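You operate a simulated robot arm through the tools that you are given. There is no shell and no other tool. Be economical: measure what you need, move in short steps, check, and stop when the job is done.

You run a simulated robot arm. Do the job below in one go: nothing can be reset, and whatever is moved stays where it is left.

Task
Turn the ageing dial to LIGHT. Take the green wax tin and leave it on the middle of the finishing table. Turn the charger dial to 1. Open the green press drawer. Any order will do.

The check looks at the end state, three seconds after you hand in, the way a careful person would. Anything else that was tipped, shoved, dropped, spilled or broken makes it a failure.

Robot
A 7-joint arm with a two-finger parallel gripper on a trunk, on a base that drives. Base frame: it is fixed to the floor where the robot stands at the start and does not move with it; the origin is under the middle of the robot, x ahead of it, y to its left, z up. Units: mm, degrees, N and s.
With the tool pointing down near the work surface it reaches from about 240 to 700 mm from the robot's upright axis, wherever it stands. Its first joint turns from -166.0 to 166.0 degrees. Places, roughly: ageing dial [500, -100, 900]; charger dial [-7600, -2800, 900]; green press drawer [-6400, 700, 700]; green wax tin [0, 1250, 750]; middle of the finishing table (80x15 cm) [-2080, -2540, 800]. Payload 3.43 kg.
The TCP is the grasp point between the finger pads, 34 mm short of the fingertips. In the tool frame z runs along the fingers and y along their closing line. The gripper opens to 128 mm. The fingers are 24 mm wide and 12 mm thick; the gripper's body (48 by 130 mm) begins 96 mm behind the TCP.
Orientation is told as [roll, pitch, yaw] about the base's x, y, z axes, in that order, counted from this pose: with the fingers straight down and closing along the base's y, the tool's x points along the base's -x, its y along +y and its z along -z.

Tools
- The arm moves only by the tool send_rows. Its arguments are lists of equal length, an entry for each row: "offset": the shift along the base's x, y, z in m, a list of three; "delta_rot": the turn, a rotation vector about the base's x, y, z in degrees, a list of three. In form: {"offset": [[tx, ty, tz], ...], "delta_rot": [[rx, ry, rz], ...]}. A call has 1 to 20 rows; each row shifts and turns the commanded pose from where the row before left it. "grip" is the finger opening in m, from 0 to 0.128, set as the call begins (left out, the last holds). Each row takes 0.2 s and may step no farther than 50 mm and 8.6 degrees from the row before; otherwise, or with a gripper value out of range, the whole call is refused. A pose out of reach is approached as far as the arm can. The call stops where the force on the tool passes 40 N (or 10 N more than at its start, if that is more) or the arm is blocked; 0.2 s more then pass. Each finger travels about 108 mm/s and halts on what it meets, pressing with about 45 N; the grip force reading is that of the motor and also rises with nothing between the fingers. The clock runs only during rows and for 0.2 s after the last one: add rows that do not move to give the fingers time. The reply holds the time, the measured pose of the TCP, the force on the tool along the base axes, the opening and the grip force, in the units named above and with some noise, with the torque about the TCP (base axes, N m) and any sound that the robot's microphone picked up, and new pictures: "views" is both (left out), scene, wrist or none.
- Cameras (640 x 400 px; columns grow to the right, rows downward): "scene" is now at [-18.2, 181.9, 1457.7]; the picture's right is [0.50, -0.87, 0.00], its down [-0.59, -0.34, -0.73] and it looks along [0.63, 0.37, -0.68] (base axes); focal length 266 px, centre (320, 200). "wrist" rides on the gripper at [76, -11, -160] in the tool frame; the picture's right is [0.15, 0.99, 0.00], its down [-0.88, 0.13, -0.46] and it looks along [-0.45, 0.07, 0.89] (tool axes); focal length 234 px, centre (320, 200). There is no depth. A picture from a camera that has moved, and an enlarged one, comes with that camera's place and axes in the base frame and with its lens.
- slide_trunk(by): slides the trunk up (or, below 0, down) by that many mm; the arm and the scene camera ride with it, the base frame stays. It gives what a move gives, with no picture.
- base_move(legs): drives the robot by 1 to 6 legs, each [ahead, left, turn to the left] in mm, mm and degrees, along the robot's own axes; the way and the turn of a leg run together, so that a leg with both is an arc; at most 1500 mm and 180 degrees a leg. The arm and the cameras ride along, it lands a little off, and it stops where it bumps. It gives what a move gives, and a new picture of the scene camera.
- turn_head(pan, tilt): turns the head with the scene camera to pan (to the left, within 86 degrees either way) and tilt (down, from -29 to 69), counted from straight ahead of the robot. It gives what a move gives, and a new picture of the scene camera.
- zoom(camera, box): a new picture of the part [left, top, right, bottom] of that camera's present view, enlarged. No time passes.
- hand_in(): hands the job in; it is judged then, once.

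Work in short steps. Places have to be worked out from the pictures, the camera data and where the tool is seen: move nearer, look again, correct. Check each grasp and each placing, and mend what went wrong. You have 165 turns and 260 pictures in all, those below and enlarged ones among them. Open the gripper and draw the arm clear of the work before you hand the job in, unless the task says otherwise; then end with one line.

The tools are called as a command line: name --argument value ..., lists and objects as JSON in quotes. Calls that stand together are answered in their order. send_rows: Moves the arm, as the interface text tells. Its arguments: {"type":"object","properties":{"offset":{"type":"array"},"delta_rot":{"type":"array"},"grip":{"type":"number"},"views":{"type":"string","enum":["both","scene","wrist","none"]}},"required":["offset","delta_rot"]} The other tools are called the same way: slide_trunk (by) slides the trunk up or down; base_move (legs) drives the base; turn_head (pan, tilt) turns the head that bears the scene camera; zoom (camera, box) takes an enlarged picture of a part of a camera's view; hand_in () hands the job in.

At the start:

```text
time: 0.0
tool_pos: [394.7, 219.9, 1181.5]
tcp_rot: [-0.1, -0.1, 0.0]
force: [0.4, -0.5, -0.2]
ft_torque: [0.01, 0.01, -0.02]
gripper_width: 127.9
gripper_force: 0.0
trunk travel left (down, up): [-175.0, 149.0]
robot x, y, heading: [-0.5, -0.4, 0.2]
head pan, tilt: [30.1, 42.9]
```

scene: 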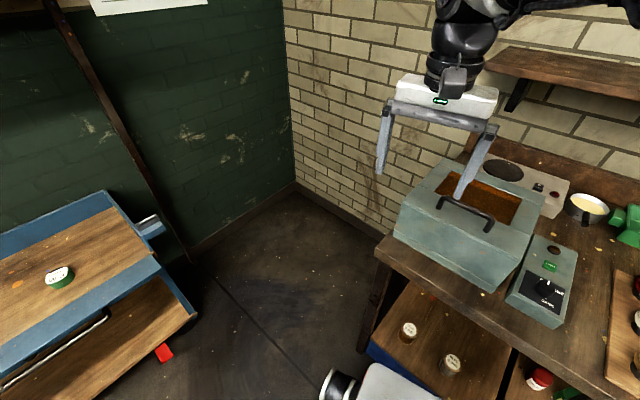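
wrist: 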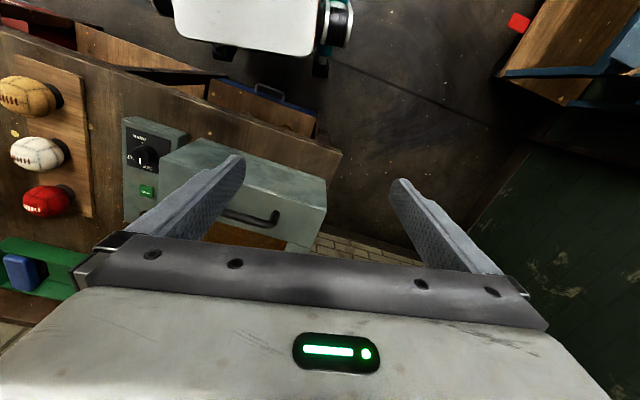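

The ageing oven and its dial box are visible at the right of the scene view; I zoom in to read the dial.

zoom --camera "scene" --box '[490, 220, 610, 340]'

zoom --camera "wrist" --box '[100, 110, 200, 210]'

turn_head --pan -10 --tilt 45

```text
3.33 times, centred on (550, 280) of scene
camera zoom: at [-18.2, 181.9, 1457.7], right [0.5, -0.87, 0.0], down [-0.59, -0.34, -0.73], along [0.63, 0.37, -0.68], focal length 888 px, centre (-447, -67)
```

zoom: 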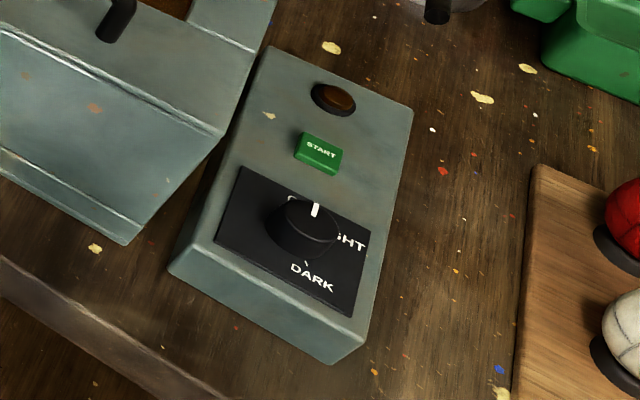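

```text
4.00 times, centred on (150, 160) of wrist
camera zoom: at [319.1, 207.4, 1341.0], right [-0.15, 0.99, 0.0], down [0.88, 0.13, 0.46], along [0.45, 0.07, -0.89], focal length 937 px, centre (1000, 360)
```

zoom: 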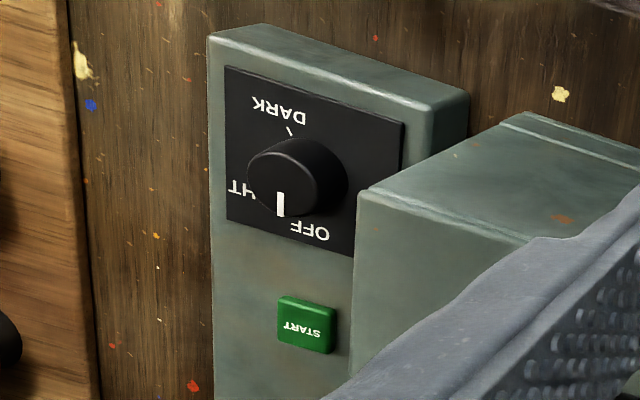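

```text
time: 1.1
tool_pos: [395.9, 219.4, 1182.0]
tcp_rot: [-0.1, 0.0, 0.0]
force: [-0.6, 0.0, -0.7]
ft_torque: [-0.02, 0.03, -0.01]
gripper_width: 128.0
gripper_force: 0.0
trunk travel left (down, up): [-175.0, 149.0]
robot x, y, heading: [0.6, 0.9, 0.0]
head pan, tilt: [-10.0, 45.0]
camera scene: at [-9.9, 126.2, 1454.6], right [-0.17, -0.98, 0.0], down [-0.7, 0.12, -0.71], along [0.7, -0.12, -0.71], focal length 266 px, centre (320, 200)
```

scene: 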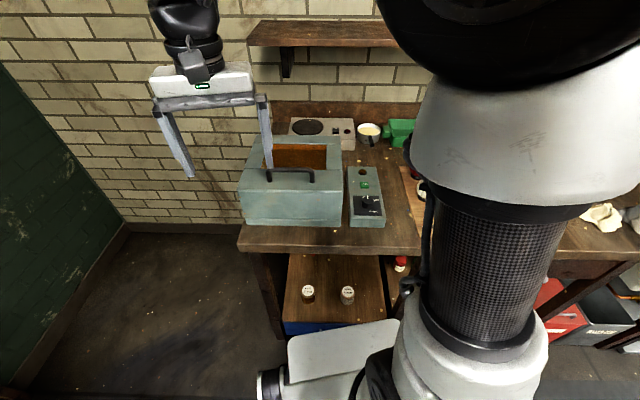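

By triangulating both views I put the knob's cap at about (486, -95, 926), with its mark on OFF (+x), LIGHT towards -y and DARK towards -x. I move above it for a closer look.

send_rows --offset '[[0.011, -0.039, 0], [0.011, -0.039, 0], [0.011, -0.039, 0], [0.011, -0.039, 0], [0.011, -0.039, 0], [0.011, -0.039, 0], [0.012, -0.04, 0], [0.012, -0.04, 0], [0, 0, -0.04], [0, 0, -0.04], [0, 0, 0]]' --delta_rot '[[0, 0, 0], [0, 0, 0], [0, 0, 0], [0, 0, 0], [0, 0, 0], [0, 0, 0], [0, 0, 0], [0, 0, 0], [0, 0, 0], [0, 0, 0], [0, 0, 0]]' --grip 0.08

```text
time: 3.5
tool_pos: [487.9, -93.9, 1098.6]
tcp_rot: [0.0, -0.1, 0.0]
force: [-0.4, 0.1, 0.4]
ft_torque: [0.0, -0.02, 0.01]
gripper_width: 80.2
gripper_force: 0.1
trunk travel left (down, up): [-175.0, 149.0]
robot x, y, heading: [2.1, -2.4, 0.1]
head pan, tilt: [-10.0, 45.0]
camera scene: at [-9.8, 126.2, 1454.6], right [-0.17, -0.98, 0.0], down [-0.7, 0.12, -0.71], along [0.7, -0.12, -0.71], focal length 266 px, centre (320, 200)
camera wrist: at [411.6, -105.2, 1259.3], right [-0.15, 0.99, 0.0], down [0.88, 0.13, 0.46], along [0.45, 0.07, -0.89], focal length 234 px, centre (320, 200)
```

scene: 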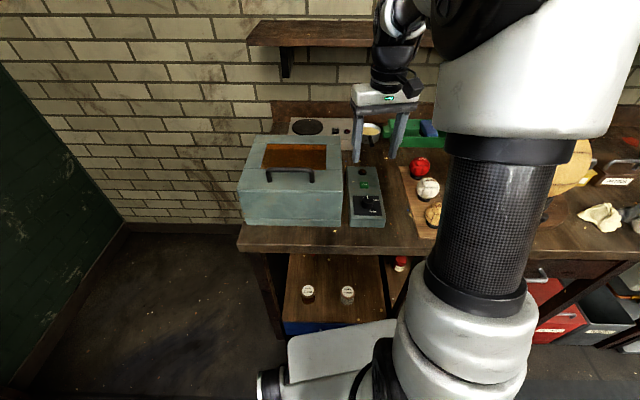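
wrist: 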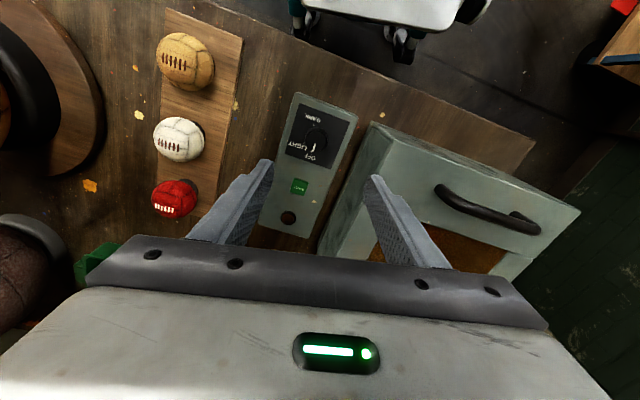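

The knob appears at wrist pixel (317,137), which gives about (482, -98). I zoom for the label angles.

zoom --camera "wrist" --box '[270, 85, 370, 185]'

```text
4.00 times, centred on (320, 135) of wrist
camera zoom: at [411.6, -105.2, 1259.3], right [-0.15, 0.99, 0.0], down [0.88, 0.13, 0.46], along [0.45, 0.07, -0.89], focal length 937 px, centre (320, 460)
```

zoom: 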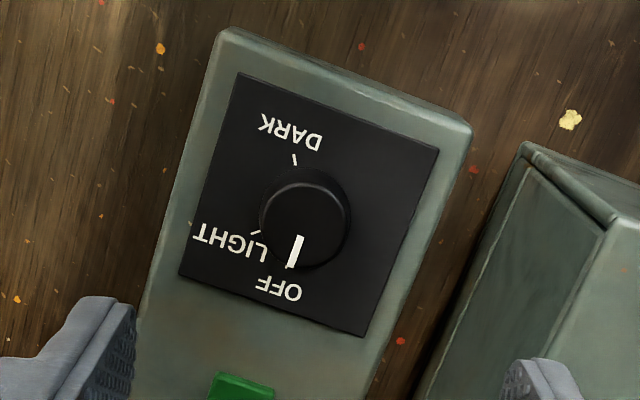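

The ticks show LIGHT about 45–50° clockwise (from above) of OFF. I zoom tighter to measure it.

zoom --camera "wrist" --box '[297, 117, 337, 157]'

```text
10.00 times, centred on (317, 137) of wrist
camera zoom: at [411.6, -105.2, 1259.3], right [-0.15, 0.99, 0.0], down [0.88, 0.13, 0.46], along [0.45, 0.07, -0.89], focal length 2342 px, centre (350, 830)
```

zoom: 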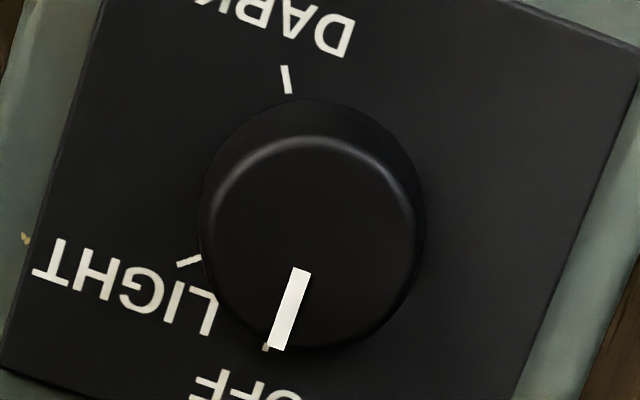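

The knob is about 32 mm across, centred at (488, -98), with its cap at z≈926 and the panel at z≈906. LIGHT is about 49° clockwise from OFF, so I descend with the fingers at 60 mm.

send_rows --offset '[[0, -0.004, -0.03], [0, 0, -0.04], [0, 0, -0.04], [0, 0, -0.03], [0, 0, -0.012], [0, 0, 0]]' --delta_rot '[[0, 0, 0], [0, 0, 0], [0, 0, 0], [0, 0, 0], [0, 0, 0], [0, 0, 0]]' --grip 0.06 --views "both"

```text
time: 4.9
tool_pos: [484.9, -99.3, 950.5]
tcp_rot: [-0.1, -0.1, 0.0]
force: [-0.4, 0.9, 0.1]
ft_torque: [0.01, 0.04, 0.01]
gripper_width: 60.2
gripper_force: 0.3
trunk travel left (down, up): [-175.0, 149.0]
robot x, y, heading: [1.5, -1.6, 0.0]
head pan, tilt: [-10.0, 45.0]
camera scene: at [-9.9, 126.2, 1454.6], right [-0.17, -0.98, 0.0], down [-0.7, 0.12, -0.71], along [0.7, -0.12, -0.71], focal length 266 px, centre (320, 200)
camera wrist: at [408.2, -111.4, 1110.2], right [-0.15, 0.99, 0.0], down [0.88, 0.13, 0.46], along [0.45, 0.07, -0.89], focal length 234 px, centre (320, 200)
```

scene: 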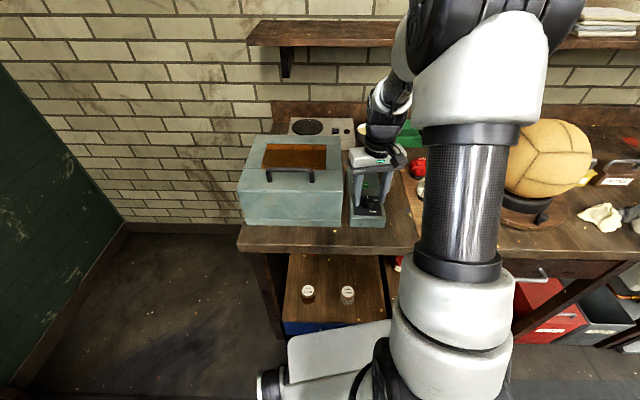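
wrist: 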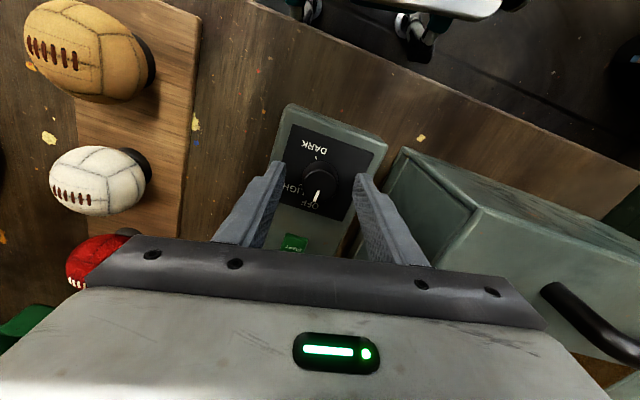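

The knob sits between the fingertips. I lower 4 mm and close gently on it.

send_rows --offset '[[-0.001, -0.001, -0.004], [0, 0, 0], [0, 0, 0]]' --delta_rot '[[0, 0, 0], [0, 0, 0], [0, 0, 0]]' --grip 0.03 --views "wrist"

```text
time: 5.7
tool_pos: [483.8, -99.7, 945.8]
tcp_rot: [0.0, 0.0, 0.0]
force: [1.2, 5.3, 2.1]
ft_torque: [0.23, -0.1, 0.0]
gripper_width: 33.3
gripper_force: 2.7
trunk travel left (down, up): [-175.0, 149.0]
robot x, y, heading: [1.2, -2.9, -0.1]
head pan, tilt: [-10.0, 45.0]
camera wrist: at [407.1, -111.1, 1106.4], right [-0.15, 0.99, 0.0], down [0.88, 0.13, 0.46], along [0.45, 0.07, -0.89], focal length 234 px, centre (320, 200)
```

wrist: 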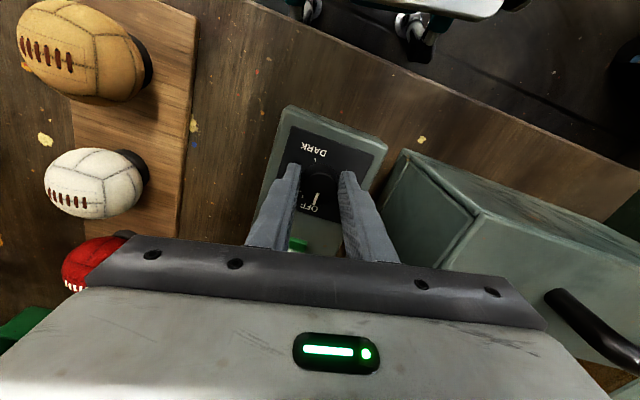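

The fingers are gripping the knob at 33 mm. I tighten slightly and turn 49° clockwise.

send_rows --offset '[[0, 0, 0], [0, 0, 0], [0, 0, 0], [0, 0, 0], [0, 0, 0], [0, 0, 0], [0, 0, 0], [0, 0, 0], [0, 0, 0], [0, 0, 0]]' --delta_rot '[[0, 0, 0], [0, 0, 0], [0, 0, -7], [0, 0, -7], [0, 0, -7], [0, 0, -7], [0, 0, -7], [0, 0, -7], [0, 0, -7], [0, 0, 0]]' --grip 0.02 --views "wrist"

```text
time: 7.9
tool_pos: [485.6, -93.8, 945.9]
tcp_rot: [0.3, 0.1, -48.9]
force: [8.6, 32.1, 10.6]
ft_torque: [0.53, -0.58, 0.2]
gripper_width: 32.0
gripper_force: 44.4
trunk travel left (down, up): [-175.0, 149.0]
robot x, y, heading: [0.5, -1.0, -0.2]
head pan, tilt: [-10.0, 45.0]
camera wrist: at [426.4, -44.8, 1106.3], right [0.65, 0.76, 0.0], down [0.68, -0.58, 0.46], along [0.35, -0.29, -0.89], focal length 234 px, centre (320, 200)
```

wrist: 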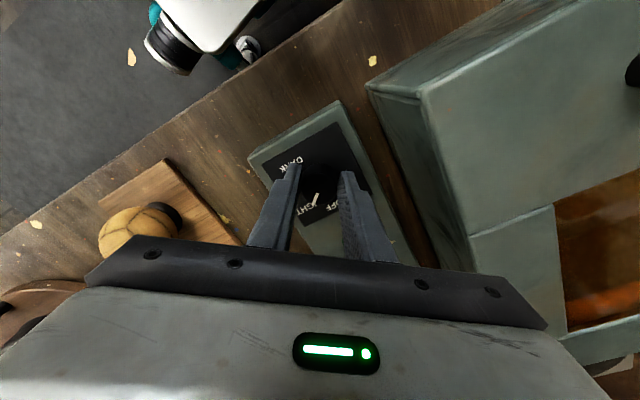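

The turn went through, but there's about 32 N of sideways strain. I open the fingers, then rise to inspect.

send_rows --offset '[[0, 0, 0], [0, 0, 0], [0, 0, 0.02], [0, 0, 0.04], [0, 0, 0.04], [0, 0, 0]]' --delta_rot '[[0, 0, 0], [0, 0, 0], [0, 0, 0], [0, 0, 0], [0, 0, 0], [0, 0, 0]]' --grip 0.056 --views "none"

zoom --camera "wrist" --box '[280, 110, 360, 190]'

```text
time: 9.3
tool_pos: [484.3, -100.4, 1045.2]
tcp_rot: [-0.1, 0.1, -49.0]
force: [0.1, 0.7, 0.4]
ft_torque: [0.0, -0.02, -0.02]
gripper_width: 56.1
gripper_force: 0.0
trunk travel left (down, up): [-175.0, 149.0]
robot x, y, heading: [1.2, -0.4, 0.0]
head pan, tilt: [-10.0, 45.0]
```

```text
5.00 times, centred on (320, 150) of wrist
camera zoom: at [426.1, -50.2, 1205.1], right [0.65, 0.76, 0.0], down [0.68, -0.58, 0.46], along [0.35, -0.3, -0.89], focal length 1171 px, centre (320, 450)
```

zoom: 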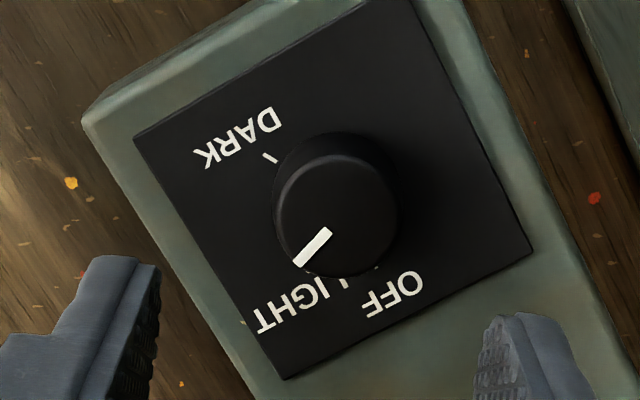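

The mark seems to have gone somewhat past LIGHT; I zoom closer to measure.

zoom --camera "wrist" --box '[302, 132, 342, 172]'

```text
10.00 times, centred on (322, 152) of wrist
camera zoom: at [426.1, -50.2, 1205.1], right [0.65, 0.76, 0.0], down [0.68, -0.58, 0.46], along [0.35, -0.3, -0.89], focal length 2342 px, centre (300, 680)
```

zoom: 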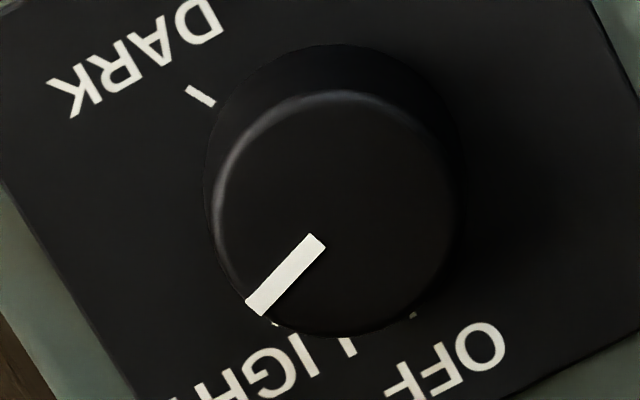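

The mark stands at about 41° in the image against LIGHT at 22°, so it overshot by about 19°. The knob's centre is about 4.5 mm farther in +x than the TCP, so I re-centre, descend and grip again.

send_rows --offset '[[0.0045, 0.001, -0.02], [0, 0, -0.04], [0, 0, -0.039], [0, 0, 0]]' --delta_rot '[[0, 0, 0], [0, 0, 0], [0, 0, 0], [0, 0, 0]]' --views "none"

send_rows --offset '[[0, 0, 0], [0, 0, 0], [0, 0, 0]]' --delta_rot '[[0, 0, 0], [0, 0, 0], [0, 0, 0]]' --grip 0.028 --views "none"

zoom --camera "wrist" --box '[280, 140, 360, 220]'

```text
time: 10.3
tool_pos: [489.0, -99.2, 942.5]
tcp_rot: [-0.1, 0.0, -49.1]
force: [0.2, 0.4, 1.0]
ft_torque: [-0.02, 0.0, -0.03]
gripper_width: 56.0
gripper_force: 0.0
trunk travel left (down, up): [-175.0, 149.0]
robot x, y, heading: [-2.7, -0.1, -0.3]
head pan, tilt: [-10.0, 45.0]
```

```text
time: 11.1
tool_pos: [489.0, -98.5, 944.2]
tcp_rot: [0.0, 0.0, -49.1]
force: [2.8, 2.5, -3.8]
ft_torque: [-0.06, -0.45, 0.03]
gripper_width: 32.2
gripper_force: 45.1
trunk travel left (down, up): [-175.0, 149.0]
robot x, y, heading: [-1.3, 5.9, -0.0]
head pan, tilt: [-10.0, 45.0]
```

```text
5.00 times, centred on (320, 180) of wrist
camera zoom: at [431.1, -48.6, 1103.3], right [0.65, 0.76, 0.0], down [0.68, -0.58, 0.46], along [0.35, -0.3, -0.89], focal length 1171 px, centre (320, 300)
```

zoom: 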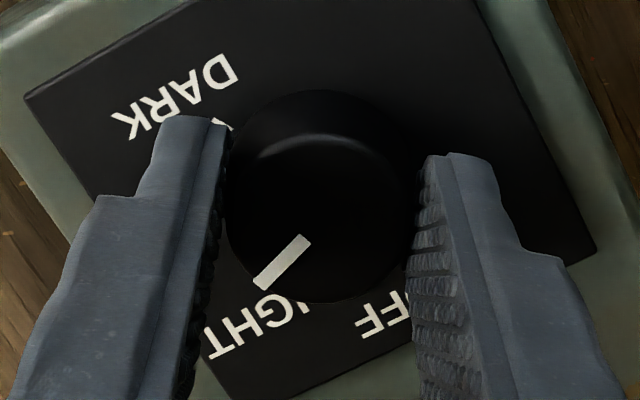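

Well-centred grip, and the knob did not move during closing. I turn it back 19°.

send_rows --offset '[[0, 0, 0], [0, 0, 0], [0, 0, 0], [0, 0, 0]]' --delta_rot '[[0, 0, 6.5], [0, 0, 6.5], [0, 0, 6], [0, 0, 0]]' --views "none"

send_rows --offset '[[0, 0, 0], [0, 0, 0], [0, 0, 0.02], [0, 0, 0.04], [0, 0, 0.04], [0, 0, 0]]' --delta_rot '[[0, 0, 0], [0, 0, 0], [0, 0, 0], [0, 0, 0], [0, 0, 0], [0, 0, 0]]' --grip 0.056 --views "none"

zoom --camera "wrist" --box '[300, 130, 340, 170]'

```text
time: 12.1
tool_pos: [490.8, -98.4, 944.4]
tcp_rot: [-0.1, 0.2, -30.0]
force: [1.4, 3.1, -26.0]
ft_torque: [-0.28, -0.77, 0.01]
gripper_width: 32.4
gripper_force: 44.7
trunk travel left (down, up): [-175.0, 149.0]
robot x, y, heading: [4.3, -2.9, -0.1]
head pan, tilt: [-10.0, 45.0]
```

```text
time: 13.5
tool_pos: [487.7, -97.8, 1046.3]
tcp_rot: [0.0, 0.1, -30.0]
force: [-0.3, 0.1, 0.4]
ft_torque: [-0.01, -0.02, 0.01]
gripper_width: 56.2
gripper_force: 0.1
trunk travel left (down, up): [-175.0, 149.0]
robot x, y, heading: [3.6, -0.3, 0.0]
head pan, tilt: [-10.0, 45.0]
```

```text
10.00 times, centred on (320, 150) of wrist
camera zoom: at [416.3, -70.6, 1206.2], right [0.37, 0.93, 0.0], down [0.83, -0.33, 0.46], along [0.42, -0.17, -0.89], focal length 2342 px, centre (320, 700)
```

zoom: 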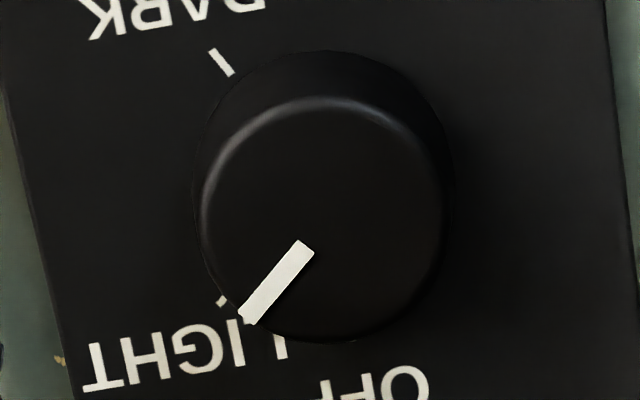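

The mark now lies within about 2–3° of the LIGHT tick, which is good. I raise and retract the arm to a travel pose and look left for the wax tin.

send_rows --offset '[[0, 0, 0.045], [0, 0, 0.045], [-0.01, 0.01, 0.045], [-0.03, 0.03, 0], [-0.03, 0.03, 0], [-0.03, 0.03, 0], [0, 0, 0], [0, 0, 0]]' --delta_rot '[[0, 0, 7.5], [0, 0, 7.5], [0, 0, 7.5], [0, 0, 7.5], [0, 0, 0], [0, 0, 0], [0, 0, 0], [0, 0, 0]]' --views "none"

turn_head --pan 80 --tilt 30

```text
time: 15.3
tool_pos: [391.3, -0.2, 1182.1]
tcp_rot: [-0.1, -0.1, 0.1]
force: [-0.8, -0.6, -0.2]
ft_torque: [0.03, -0.06, 0.01]
gripper_width: 56.2
gripper_force: 0.1
trunk travel left (down, up): [-175.0, 149.0]
robot x, y, heading: [-1.2, -0.1, 0.1]
head pan, tilt: [-10.0, 45.0]
```

```text
time: 16.9
tool_pos: [390.9, -0.6, 1179.6]
tcp_rot: [0.0, -0.1, 0.0]
force: [-0.3, -0.7, -0.2]
ft_torque: [0.01, 0.01, 0.03]
gripper_width: 56.4
gripper_force: 0.1
trunk travel left (down, up): [-175.0, 149.0]
robot x, y, heading: [0.4, 2.0, -0.0]
head pan, tilt: [80.0, 30.0]
camera scene: at [-74.2, 229.4, 1477.2], right [0.98, -0.17, 0.0], down [-0.09, -0.49, -0.87], along [0.15, 0.85, -0.5], focal length 266 px, centre (320, 200)
```

scene: 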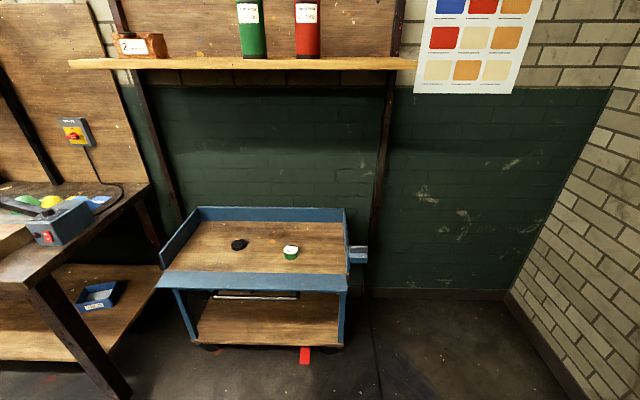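

The tin is on the blue trolley at roughly (-45, 1066, 753), and the trolley's near edge is at y≈880. I zoom on the trolley, then shift left 430 mm.

zoom --camera "scene" --box '[210, 215, 310, 275]'

base_move --legs '[[0, 430, 0]]'

```text
6.40 times, centred on (260, 245) of scene
camera zoom: at [-74.2, 229.4, 1477.2], right [0.98, -0.17, 0.0], down [-0.09, -0.49, -0.87], along [0.15, 0.85, -0.5], focal length 1706 px, centre (704, -88)
```

zoom: 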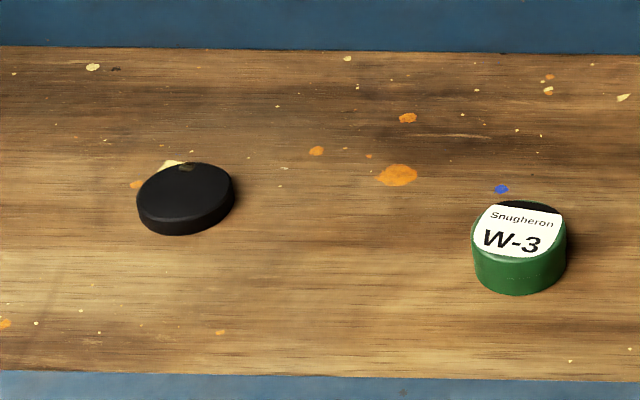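

```text
time: 21.8
tool_pos: [390.7, 447.8, 1180.1]
tcp_rot: [0.0, 0.0, -0.1]
force: [-0.7, 0.0, -0.5]
ft_torque: [0.0, 0.0, 0.01]
gripper_width: 56.4
gripper_force: 0.1
trunk travel left (down, up): [-175.0, 149.0]
robot x, y, heading: [-0.0, 449.3, 0.0]
head pan, tilt: [80.0, 30.0]
camera scene: at [-73.8, 678.1, 1477.2], right [0.98, -0.17, 0.0], down [-0.09, -0.49, -0.87], along [0.15, 0.85, -0.5], focal length 266 px, centre (320, 200)
```

scene: 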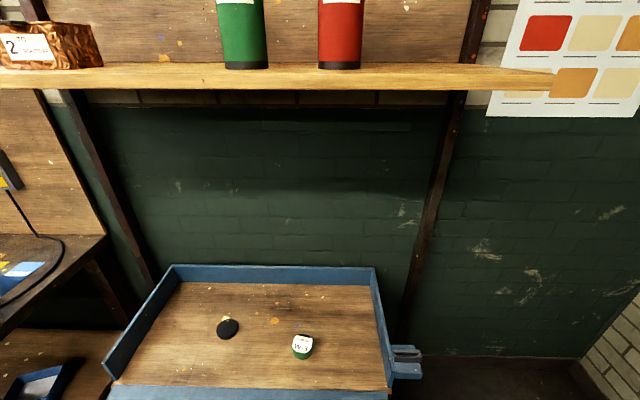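

From both drive positions I triangulate the tin at about (-44, 1182, 650). The base's half-width is about 260 mm, so I move left another 150 mm, lower the trunk and look down.

base_move --legs '[[0, 150, 0]]'

slide_trunk --by -120

turn_head --pan 80 --tilt 50

```text
time: 23.8
tool_pos: [390.5, 596.0, 1180.3]
tcp_rot: [0.0, 0.0, -0.1]
force: [0.4, -0.6, -0.5]
ft_torque: [-0.01, -0.03, 0.02]
gripper_width: 56.2
gripper_force: 0.0
trunk travel left (down, up): [-175.0, 149.0]
robot x, y, heading: [-0.1, 595.5, -0.2]
head pan, tilt: [80.0, 30.0]
camera scene: at [-73.6, 826.3, 1477.2], right [0.98, -0.17, 0.0], down [-0.09, -0.49, -0.87], along [0.15, 0.85, -0.5], focal length 266 px, centre (320, 200)
```

scene: 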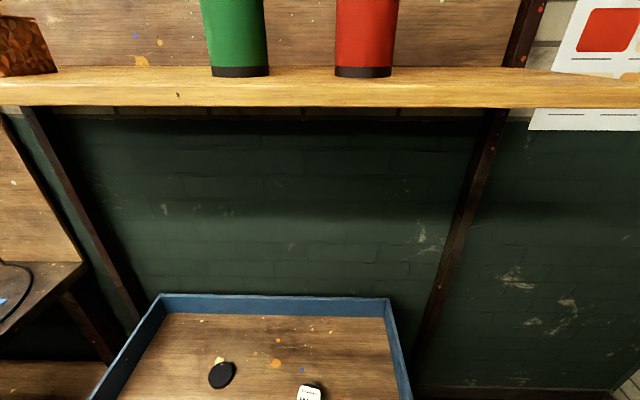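

```text
time: 25.3
tool_pos: [391.3, 595.2, 1061.5]
tcp_rot: [0.0, -0.1, -0.1]
force: [-0.1, 0.8, -0.3]
ft_torque: [0.03, 0.03, -0.02]
gripper_width: 55.8
gripper_force: 0.0
trunk travel left (down, up): [-55.0, 269.0]
robot x, y, heading: [-0.1, 596.6, -0.2]
head pan, tilt: [80.0, 30.0]
```

```text
time: 26.2
tool_pos: [390.8, 594.5, 1061.0]
tcp_rot: [0.1, 0.0, -0.1]
force: [-0.3, 0.0, 0.7]
ft_torque: [0.0, -0.02, -0.08]
gripper_width: 55.8
gripper_force: 0.1
trunk travel left (down, up): [-55.0, 269.0]
robot x, y, heading: [0.8, 593.7, -0.1]
head pan, tilt: [80.0, 50.0]
camera scene: at [-75.9, 813.1, 1327.8], right [0.98, -0.17, 0.0], down [-0.13, -0.75, -0.64], along [0.11, 0.63, -0.77], focal length 266 px, centre (320, 200)
```

scene: 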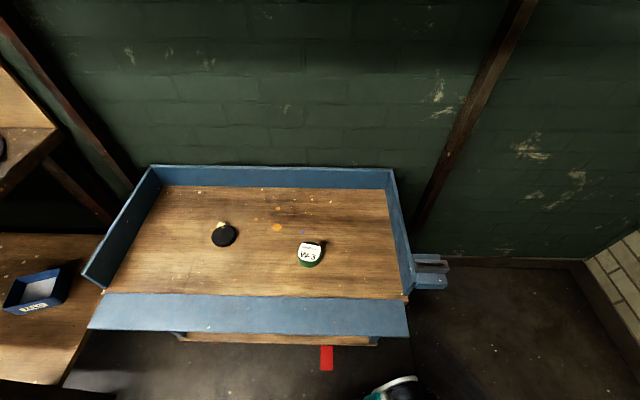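

The third view agrees: the tin is at about (-40, 1181, 652). I swing the arm left around the robot's axis, yawing the tool with it and staying well above the trolley.

send_rows --offset '[[-0.0016, 0.0355, 0], [-0.0048, 0.0352, 0], [-0.008, 0.0346, 0], [-0.0111, 0.0337, 0], [-0.0141, 0.0326, 0], [-0.017, 0.0312, 0], [-0.0197, 0.0295, 0], [-0.0223, 0.0276, 0], [-0.0247, 0.0255, 0], [-0.027, 0.0231, 0], [-0.0289, 0.0206, 0], [-0.0307, 0.0179, 0], [-0.0322, 0.015, 0], [-0.0334, 0.012, 0], [-0.0344, 0.0089, 0], [-0.035, 0.0058, 0], [-0.0354, 0.0026, 0], [-0.0355, -0.0006, 0]]' --delta_rot '[[0, 0, 5], [0, 0, 5], [0, 0, 5], [0, 0, 5], [0, 0, 5], [0, 0, 5], [0, 0, 5], [0, 0, 5], [0, 0, 5], [0, 0, 5], [0, 0, 5], [0, 0, 5], [0, 0, 5], [0, 0, 5], [0, 0, 5], [0, 0, 5], [0, 0, 5], [0, 0, 5]]' --grip 0.1

```text
time: 30.2
tool_pos: [3.5, 990.3, 1054.5]
tcp_rot: [1.4, 1.4, 85.8]
force: [0.3, 0.5, 0.2]
ft_torque: [-0.01, 0.0, -0.02]
gripper_width: 100.0
gripper_force: 0.1
trunk travel left (down, up): [-55.0, 269.0]
robot x, y, heading: [1.3, 593.4, -0.1]
head pan, tilt: [80.0, 50.0]
stopped in row 18: the arm was blocked; the commanded pose is now the measured one
camera scene: at [-87.8, 812.9, 1325.8], right [1.0, -0.02, 0.0], down [-0.01, -0.78, -0.62], along [0.01, 0.62, -0.78], focal length 266 px, centre (320, 200)
camera wrist: at [14.3, 917.7, 1215.2], right [-1.0, -0.07, 0.03], down [-0.06, 0.9, 0.44], along [-0.06, 0.43, -0.9], focal length 234 px, centre (320, 200)
```

scene: 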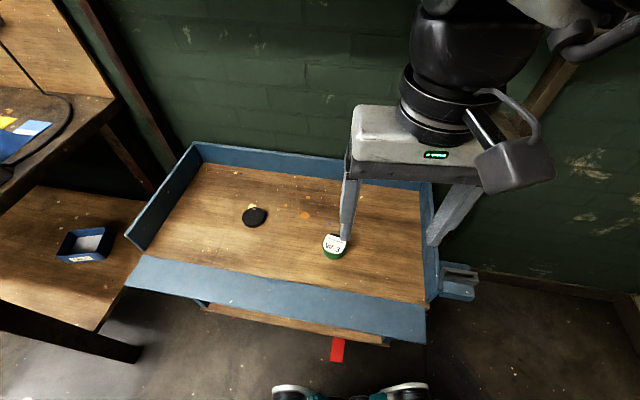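
wrist: 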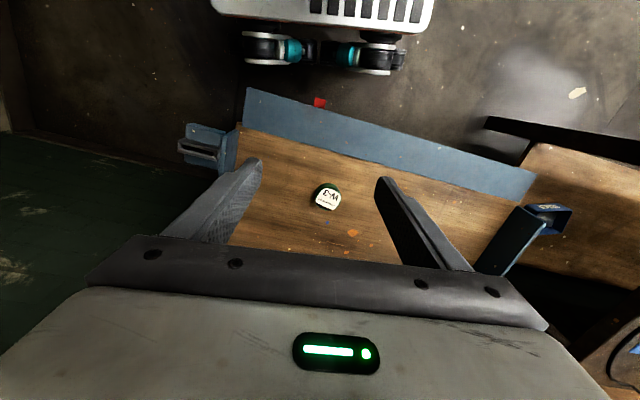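

The arm's upper part touched the head and nudged its pan. I reach the arm outward and down to relieve it, and turn the head away.

send_rows --offset '[[0.01, 0.03, -0.02], [0, 0.04, -0.02], [0, 0.03, -0.03]]' --delta_rot '[[0, 0, 0], [0, 0, 0], [0, 0, 0]]' --views "none"

turn_head --pan 30 --tilt 50

```text
time: 31.0
tool_pos: [8.5, 1089.7, 987.2]
tcp_rot: [1.1, 1.3, 86.8]
force: [-0.4, -1.3, 0.4]
ft_torque: [0.02, 0.04, 0.0]
gripper_width: 99.9
gripper_force: 0.0
trunk travel left (down, up): [-55.0, 269.0]
robot x, y, heading: [0.6, 598.9, -0.2]
head pan, tilt: [80.0, 50.0]
```

```text
time: 32.1
tool_pos: [9.0, 1090.6, 986.3]
tcp_rot: [1.2, 1.3, 86.8]
force: [0.7, -0.5, 1.2]
ft_torque: [0.0, -0.01, 0.04]
gripper_width: 99.9
gripper_force: 0.0
trunk travel left (down, up): [-55.0, 269.0]
robot x, y, heading: [1.6, 599.1, -0.2]
head pan, tilt: [30.0, 50.0]
camera scene: at [-22.7, 775.8, 1327.7], right [0.5, -0.87, 0.0], down [-0.66, -0.38, -0.64], along [0.56, 0.32, -0.77], focal length 266 px, centre (320, 200)
```

scene: 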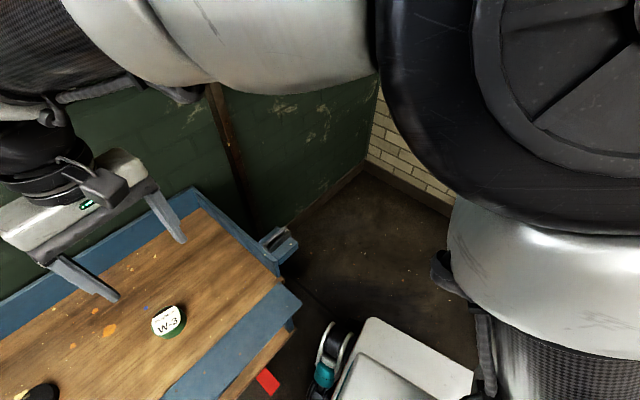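

The tin is at about (-40, 1180). I level the tool and move to about 180 mm above it.

send_rows --offset '[[-0.0165, 0.029, -0.03], [-0.0165, 0.029, -0.03], [-0.0165, 0.03, -0.03], [0, 0, -0.03], [0, 0, 0], [0, 0, 0]]' --delta_rot '[[1.23, -1.27, 0], [0, 0, 3], [0, 0, 0], [0, 0, 0], [0, 0, 0], [0, 0, 0]]' --grip 0.11

```text
time: 33.5
tool_pos: [-41.6, 1172.5, 864.3]
tcp_rot: [-0.1, 0.0, 89.6]
force: [0.2, 0.0, -0.4]
ft_torque: [0.01, -0.01, 0.0]
gripper_width: 110.1
gripper_force: 0.1
trunk travel left (down, up): [-55.0, 269.0]
robot x, y, heading: [0.1, 595.2, 0.2]
head pan, tilt: [30.0, 50.0]
camera scene: at [-22.7, 775.7, 1327.7], right [0.5, -0.87, 0.0], down [-0.66, -0.38, -0.64], along [0.56, 0.32, -0.77], focal length 266 px, centre (320, 200)
camera wrist: at [-31.3, 1097.9, 1024.6], right [-0.99, -0.14, 0.0], down [-0.12, 0.88, 0.46], along [-0.06, 0.45, -0.89], focal length 234 px, centre (320, 200)
```

scene: 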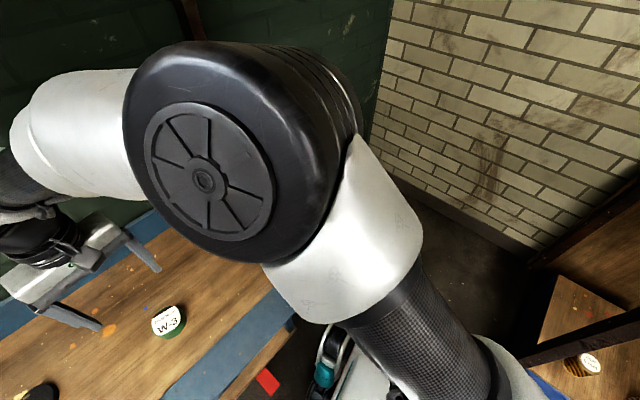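
wrist: 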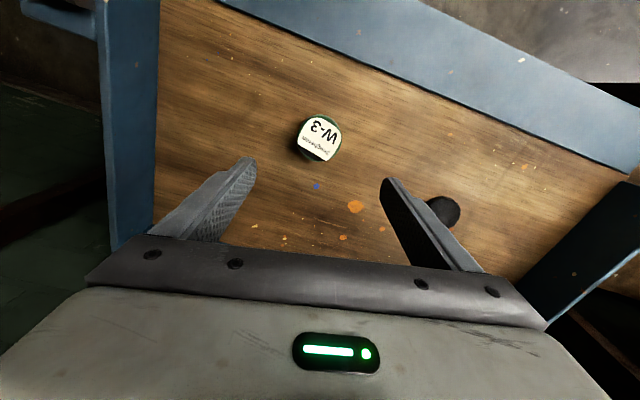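

Centred to within a few mm. I correct slightly and descend to TCP z≈705 (fingertips about 15 mm above the tin's estimated top) to check height.

send_rows --offset '[[0.001, 0.005, -0.04], [0.001, 0, -0.04], [0, 0, -0.04], [0, 0, -0.04], [0, 0, 0]]' --delta_rot '[[0, 0, 0], [0, 0, 0], [0, 0, 0], [0, 0, 0], [0, 0, 0]]'

```text
time: 34.7
tool_pos: [-37.5, 1178.9, 703.7]
tcp_rot: [0.1, 0.0, 89.7]
force: [0.3, 0.1, 0.0]
ft_torque: [-0.01, 0.03, 0.01]
gripper_width: 110.3
gripper_force: 0.0
trunk travel left (down, up): [-55.0, 269.0]
robot x, y, heading: [2.4, 597.0, -0.1]
head pan, tilt: [30.0, 50.0]
camera scene: at [-22.6, 775.7, 1327.7], right [0.5, -0.87, 0.0], down [-0.66, -0.38, -0.64], along [0.56, 0.32, -0.77], focal length 266 px, centre (320, 200)
camera wrist: at [-26.8, 1103.8, 863.2], right [-0.99, -0.14, 0.0], down [-0.12, 0.88, 0.46], along [-0.06, 0.45, -0.89], focal length 234 px, centre (320, 200)
```

scene: 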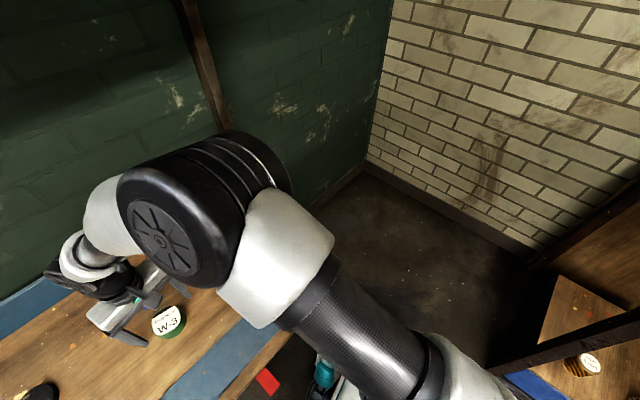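
wrist: 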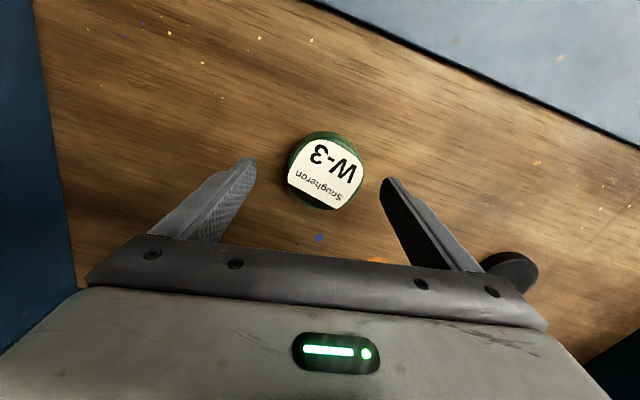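

The tin's top is about z 660–670, and it's slightly toward -x of the finger centre. I shift -4 mm in x and go down 38 mm.

send_rows --offset '[[-0.004, -0.001, -0.01], [0, 0, -0.01], [0, 0, -0.01], [0, 0, -0.008], [0, 0, 0]]' --delta_rot '[[0, 0, 0], [0, 0, 0], [0, 0, 0], [0, 0, 0], [0, 0, 0]]'

```text
time: 35.8
tool_pos: [-41.2, 1180.0, 674.3]
tcp_rot: [0.0, -0.2, 89.6]
force: [1.4, -12.1, 21.9]
ft_torque: [-0.59, 0.97, 0.69]
gripper_width: 108.8
gripper_force: 0.0
trunk travel left (down, up): [-55.0, 269.0]
robot x, y, heading: [-0.0, 592.8, 0.1]
head pan, tilt: [30.0, 50.0]
stopped in row 5: the force on the tool passed its limit at 45 N (the readings are from after the stop); the commanded pose is now the measured one
camera scene: at [-22.2, 773.3, 1328.3], right [0.5, -0.87, 0.0], down [-0.66, -0.38, -0.64], along [0.56, 0.32, -0.77], focal length 266 px, centre (320, 200)
camera wrist: at [-31.4, 1104.4, 833.3], right [-0.99, -0.14, 0.0], down [-0.13, 0.88, 0.46], along [-0.06, 0.45, -0.89], focal length 234 px, centre (320, 200)
```

scene: 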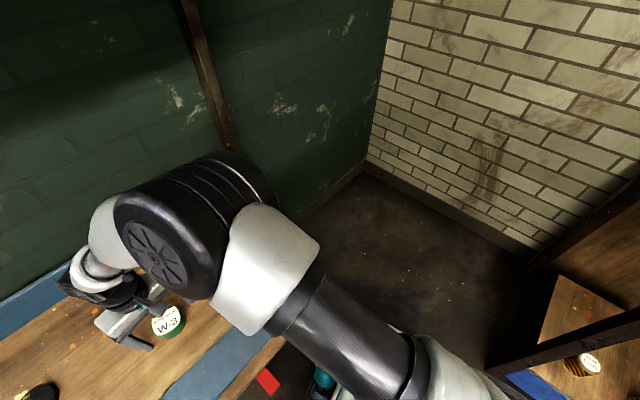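
wrist: 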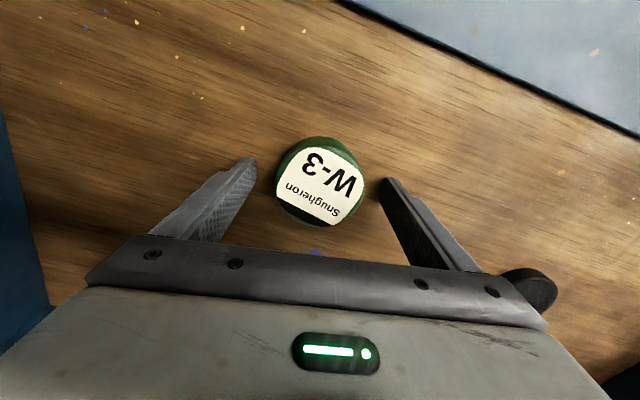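

The fingertips touched the trolley top, so its surface is at z≈637. I back up 5 mm and close on the tin.

send_rows --offset '[[0, 0, 0.005], [0, 0, 0], [0, 0, 0], [0, 0, 0]]' --delta_rot '[[0, 0, 0], [0, 0, 0], [0, 0, 0], [0, 0, 0]]' --grip 0.06 --views "wrist"

```text
time: 36.8
tool_pos: [-40.5, 1180.5, 676.6]
tcp_rot: [0.0, 0.1, 89.6]
force: [-0.4, 0.0, -1.6]
ft_torque: [0.0, 0.01, 0.04]
gripper_width: 66.4
gripper_force: 45.6
trunk travel left (down, up): [-55.0, 269.0]
robot x, y, heading: [4.3, 597.9, -0.1]
head pan, tilt: [30.0, 50.0]
camera wrist: at [-30.9, 1104.7, 835.7], right [-0.99, -0.14, 0.0], down [-0.13, 0.88, 0.46], along [-0.06, 0.45, -0.89], focal length 234 px, centre (320, 200)
```

wrist: 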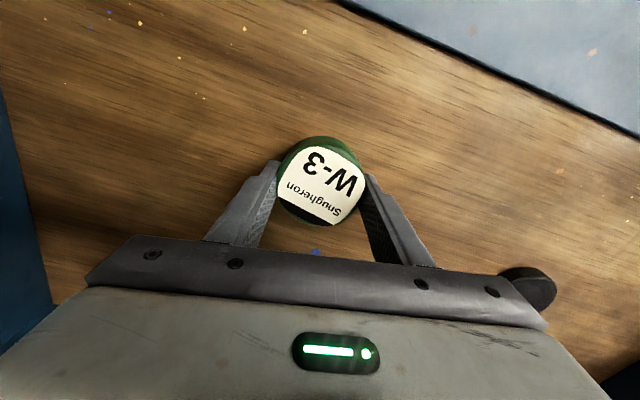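

The tin is gripped at 66 mm with 45 N. I lift it straight up.

send_rows --offset '[[0, 0, 0.02], [0, 0, 0.04], [0, 0, 0.045], [0, 0, 0.045], [0, 0, 0.045], [0, 0, 0.045], [0, 0, 0]]' --delta_rot '[[0, 0, 0], [0, 0, 0], [0, 0, 0], [0, 0, 0], [0, 0, 0], [0, 0, 0], [0, 0, 0]]' --views "wrist"

```text
time: 38.4
tool_pos: [-38.2, 1181.6, 912.8]
tcp_rot: [0.1, 0.1, 89.6]
force: [-0.4, 0.3, -1.7]
ft_torque: [-0.02, -0.04, 0.01]
gripper_width: 66.1
gripper_force: 44.7
trunk travel left (down, up): [-55.0, 269.0]
robot x, y, heading: [2.4, 595.4, -0.2]
head pan, tilt: [30.0, 50.0]
camera wrist: at [-28.0, 1105.9, 1072.3], right [-0.99, -0.14, 0.0], down [-0.13, 0.88, 0.45], along [-0.06, 0.45, -0.89], focal length 234 px, centre (320, 200)
```

wrist: 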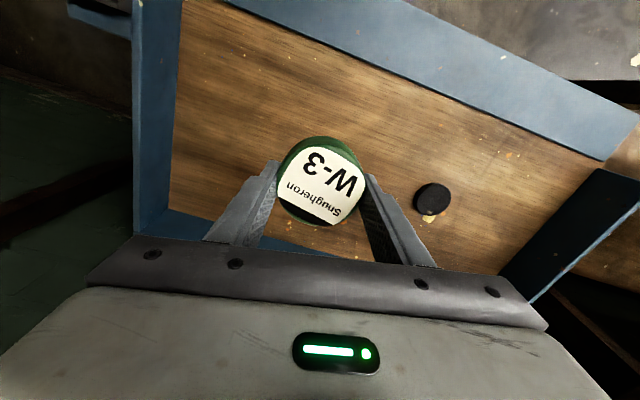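

The tin is held securely. I drive right, away from the trolley, with the arm out to the left, then look around to the right for the route.

base_move --legs '[[-150, -450, 0]]'

turn_head --pan -80 --tilt 15

```text
time: 43.3
tool_pos: [-191.6, 726.6, 913.0]
tcp_rot: [-0.1, 0.0, 90.4]
force: [-0.1, -1.0, -1.3]
ft_torque: [0.0, -0.02, 0.0]
gripper_width: 66.1
gripper_force: 45.1
trunk travel left (down, up): [-55.0, 269.0]
robot x, y, heading: [-149.1, 143.9, 0.3]
head pan, tilt: [30.0, 50.0]
camera scene: at [-172.2, 321.0, 1327.7], right [0.51, -0.86, 0.0], down [-0.66, -0.39, -0.64], along [0.55, 0.33, -0.77], focal length 266 px, centre (320, 200)
```

scene: 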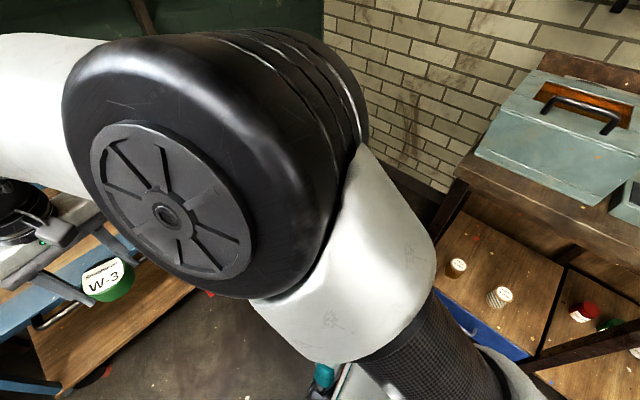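

```text
time: 45.1
tool_pos: [-192.5, 727.6, 913.1]
tcp_rot: [0.1, 0.0, 90.2]
force: [-0.7, 0.5, -0.9]
ft_torque: [0.01, -0.02, 0.01]
gripper_width: 66.2
gripper_force: 44.9
trunk travel left (down, up): [-55.0, 269.0]
robot x, y, heading: [-148.0, 143.4, 0.6]
head pan, tilt: [-80.0, 15.0]
camera scene: at [-221.3, 190.0, 1381.4], right [-0.98, -0.18, 0.0], down [-0.05, 0.25, -0.97], along [0.18, -0.95, -0.26], focal length 266 px, centre (320, 200)
```

scene: 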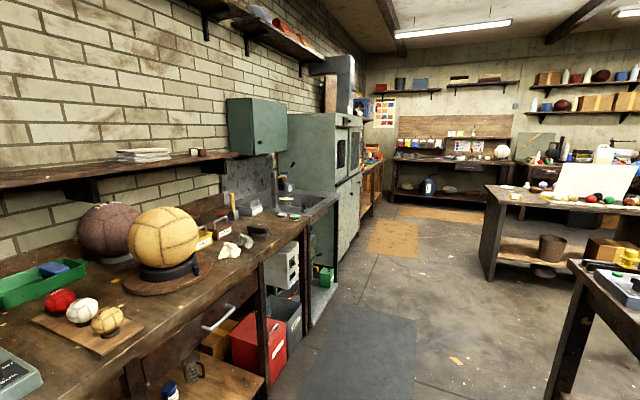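

The aisle runs toward -y, and the island with the white board is probably at the finishing table. I raise the trunk and swing the arm with the tin back to the front.

slide_trunk --by 120

send_rows --offset '[[0.004, -0.0385, 0], [0.004, -0.0385, 0], [0.004, -0.0385, 0], [0.004, -0.0385, 0], [0.039, 0.001, 0], [0.0389, -0.0026, 0], [0.0385, -0.0061, 0], [0.0378, -0.0096, 0], [0.0368, -0.013, 0], [0.0355, -0.0162, 0], [0.0338, -0.0194, 0], [0.0319, -0.0224, 0], [0.0298, -0.0252, 0], [0.0274, -0.0278, 0], [0.0248, -0.0301, 0], [0.0219, -0.0323, 0], [0.0189, -0.0341, 0], [0.0157, -0.0357, 0], [0.0124, -0.037, 0], [0.009, -0.0379, 0]]' --delta_rot '[[0, 0, 0], [0, 0, 0], [0, 0, 0], [0, 0, 0], [0, 0, -5], [0, 0, -5], [0, 0, -5], [0, 0, -5], [0, 0, -5], [0, 0, -5], [0, 0, -5], [0, 0, -5], [0, 0, -5], [0, 0, -5], [0, 0, -5], [0, 0, -5], [0, 0, -5], [0, 0, -5], [0, 0, -5], [0, 0, -5]]' --views "none"

```text
time: 46.6
tool_pos: [-192.2, 727.1, 1032.2]
tcp_rot: [0.1, 0.0, 90.3]
force: [0.4, -0.4, -0.8]
ft_torque: [0.03, 0.05, 0.03]
gripper_width: 66.5
gripper_force: 45.2
trunk travel left (down, up): [-175.0, 149.0]
robot x, y, heading: [-147.2, 140.8, 0.6]
head pan, tilt: [-80.0, 15.0]
```

```text
time: 50.9
tool_pos: [275.3, 228.5, 1029.5]
tcp_rot: [0.0, 0.1, 10.4]
force: [0.3, 0.0, -1.3]
ft_torque: [-0.03, -0.02, 0.01]
gripper_width: 66.1
gripper_force: 45.1
trunk travel left (down, up): [-175.0, 149.0]
robot x, y, heading: [-150.3, 147.7, 0.7]
head pan, tilt: [-80.0, 15.0]
```

The arm is in front with the tin. I turn the robot right by 90° to face down the aisle and look ahead.

base_move --legs '[[0, 0, -90]]'

turn_head --pan -35 --tilt 18

```text
time: 55.1
tool_pos: [-44.2, -276.1, 1028.9]
tcp_rot: [0.0, 0.0, -77.6]
force: [-0.9, 1.1, -2.0]
ft_torque: [-0.01, -0.02, -0.01]
gripper_width: 66.3
gripper_force: 45.3
trunk travel left (down, up): [-175.0, 149.0]
robot x, y, heading: [-146.0, 143.7, -87.3]
head pan, tilt: [-80.0, 15.0]
camera scene: at [-102.5, 218.5, 1501.5], right [-0.22, 0.98, 0.0], down [0.25, 0.06, -0.97], along [-0.94, -0.21, -0.26], focal length 266 px, centre (320, 200)
```

scene: 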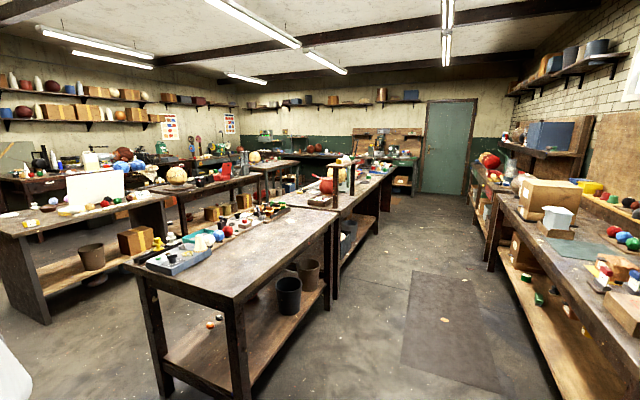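

```text
time: 56.2
tool_pos: [-46.0, -276.5, 1029.4]
tcp_rot: [-0.1, 0.0, -77.6]
force: [-1.1, -0.3, -1.8]
ft_torque: [0.02, 0.0, -0.01]
gripper_width: 66.4
gripper_force: 44.9
trunk travel left (down, up): [-175.0, 149.0]
robot x, y, heading: [-146.3, 142.5, -87.4]
head pan, tilt: [-35.0, 18.0]
camera scene: at [-61.3, 160.1, 1496.6], right [-0.84, 0.54, 0.0], down [0.17, 0.26, -0.95], along [-0.51, -0.8, -0.31], focal length 266 px, centre (320, 200)
```

scene: 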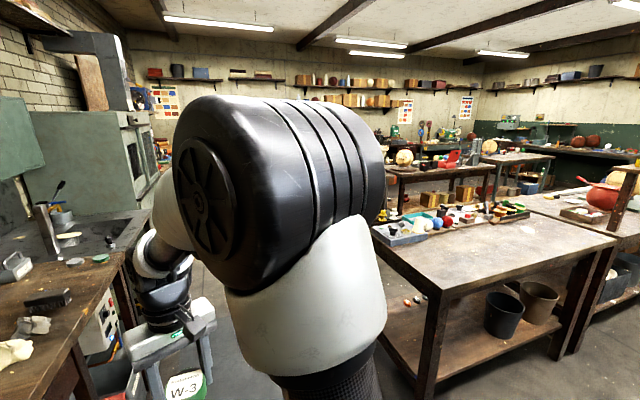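

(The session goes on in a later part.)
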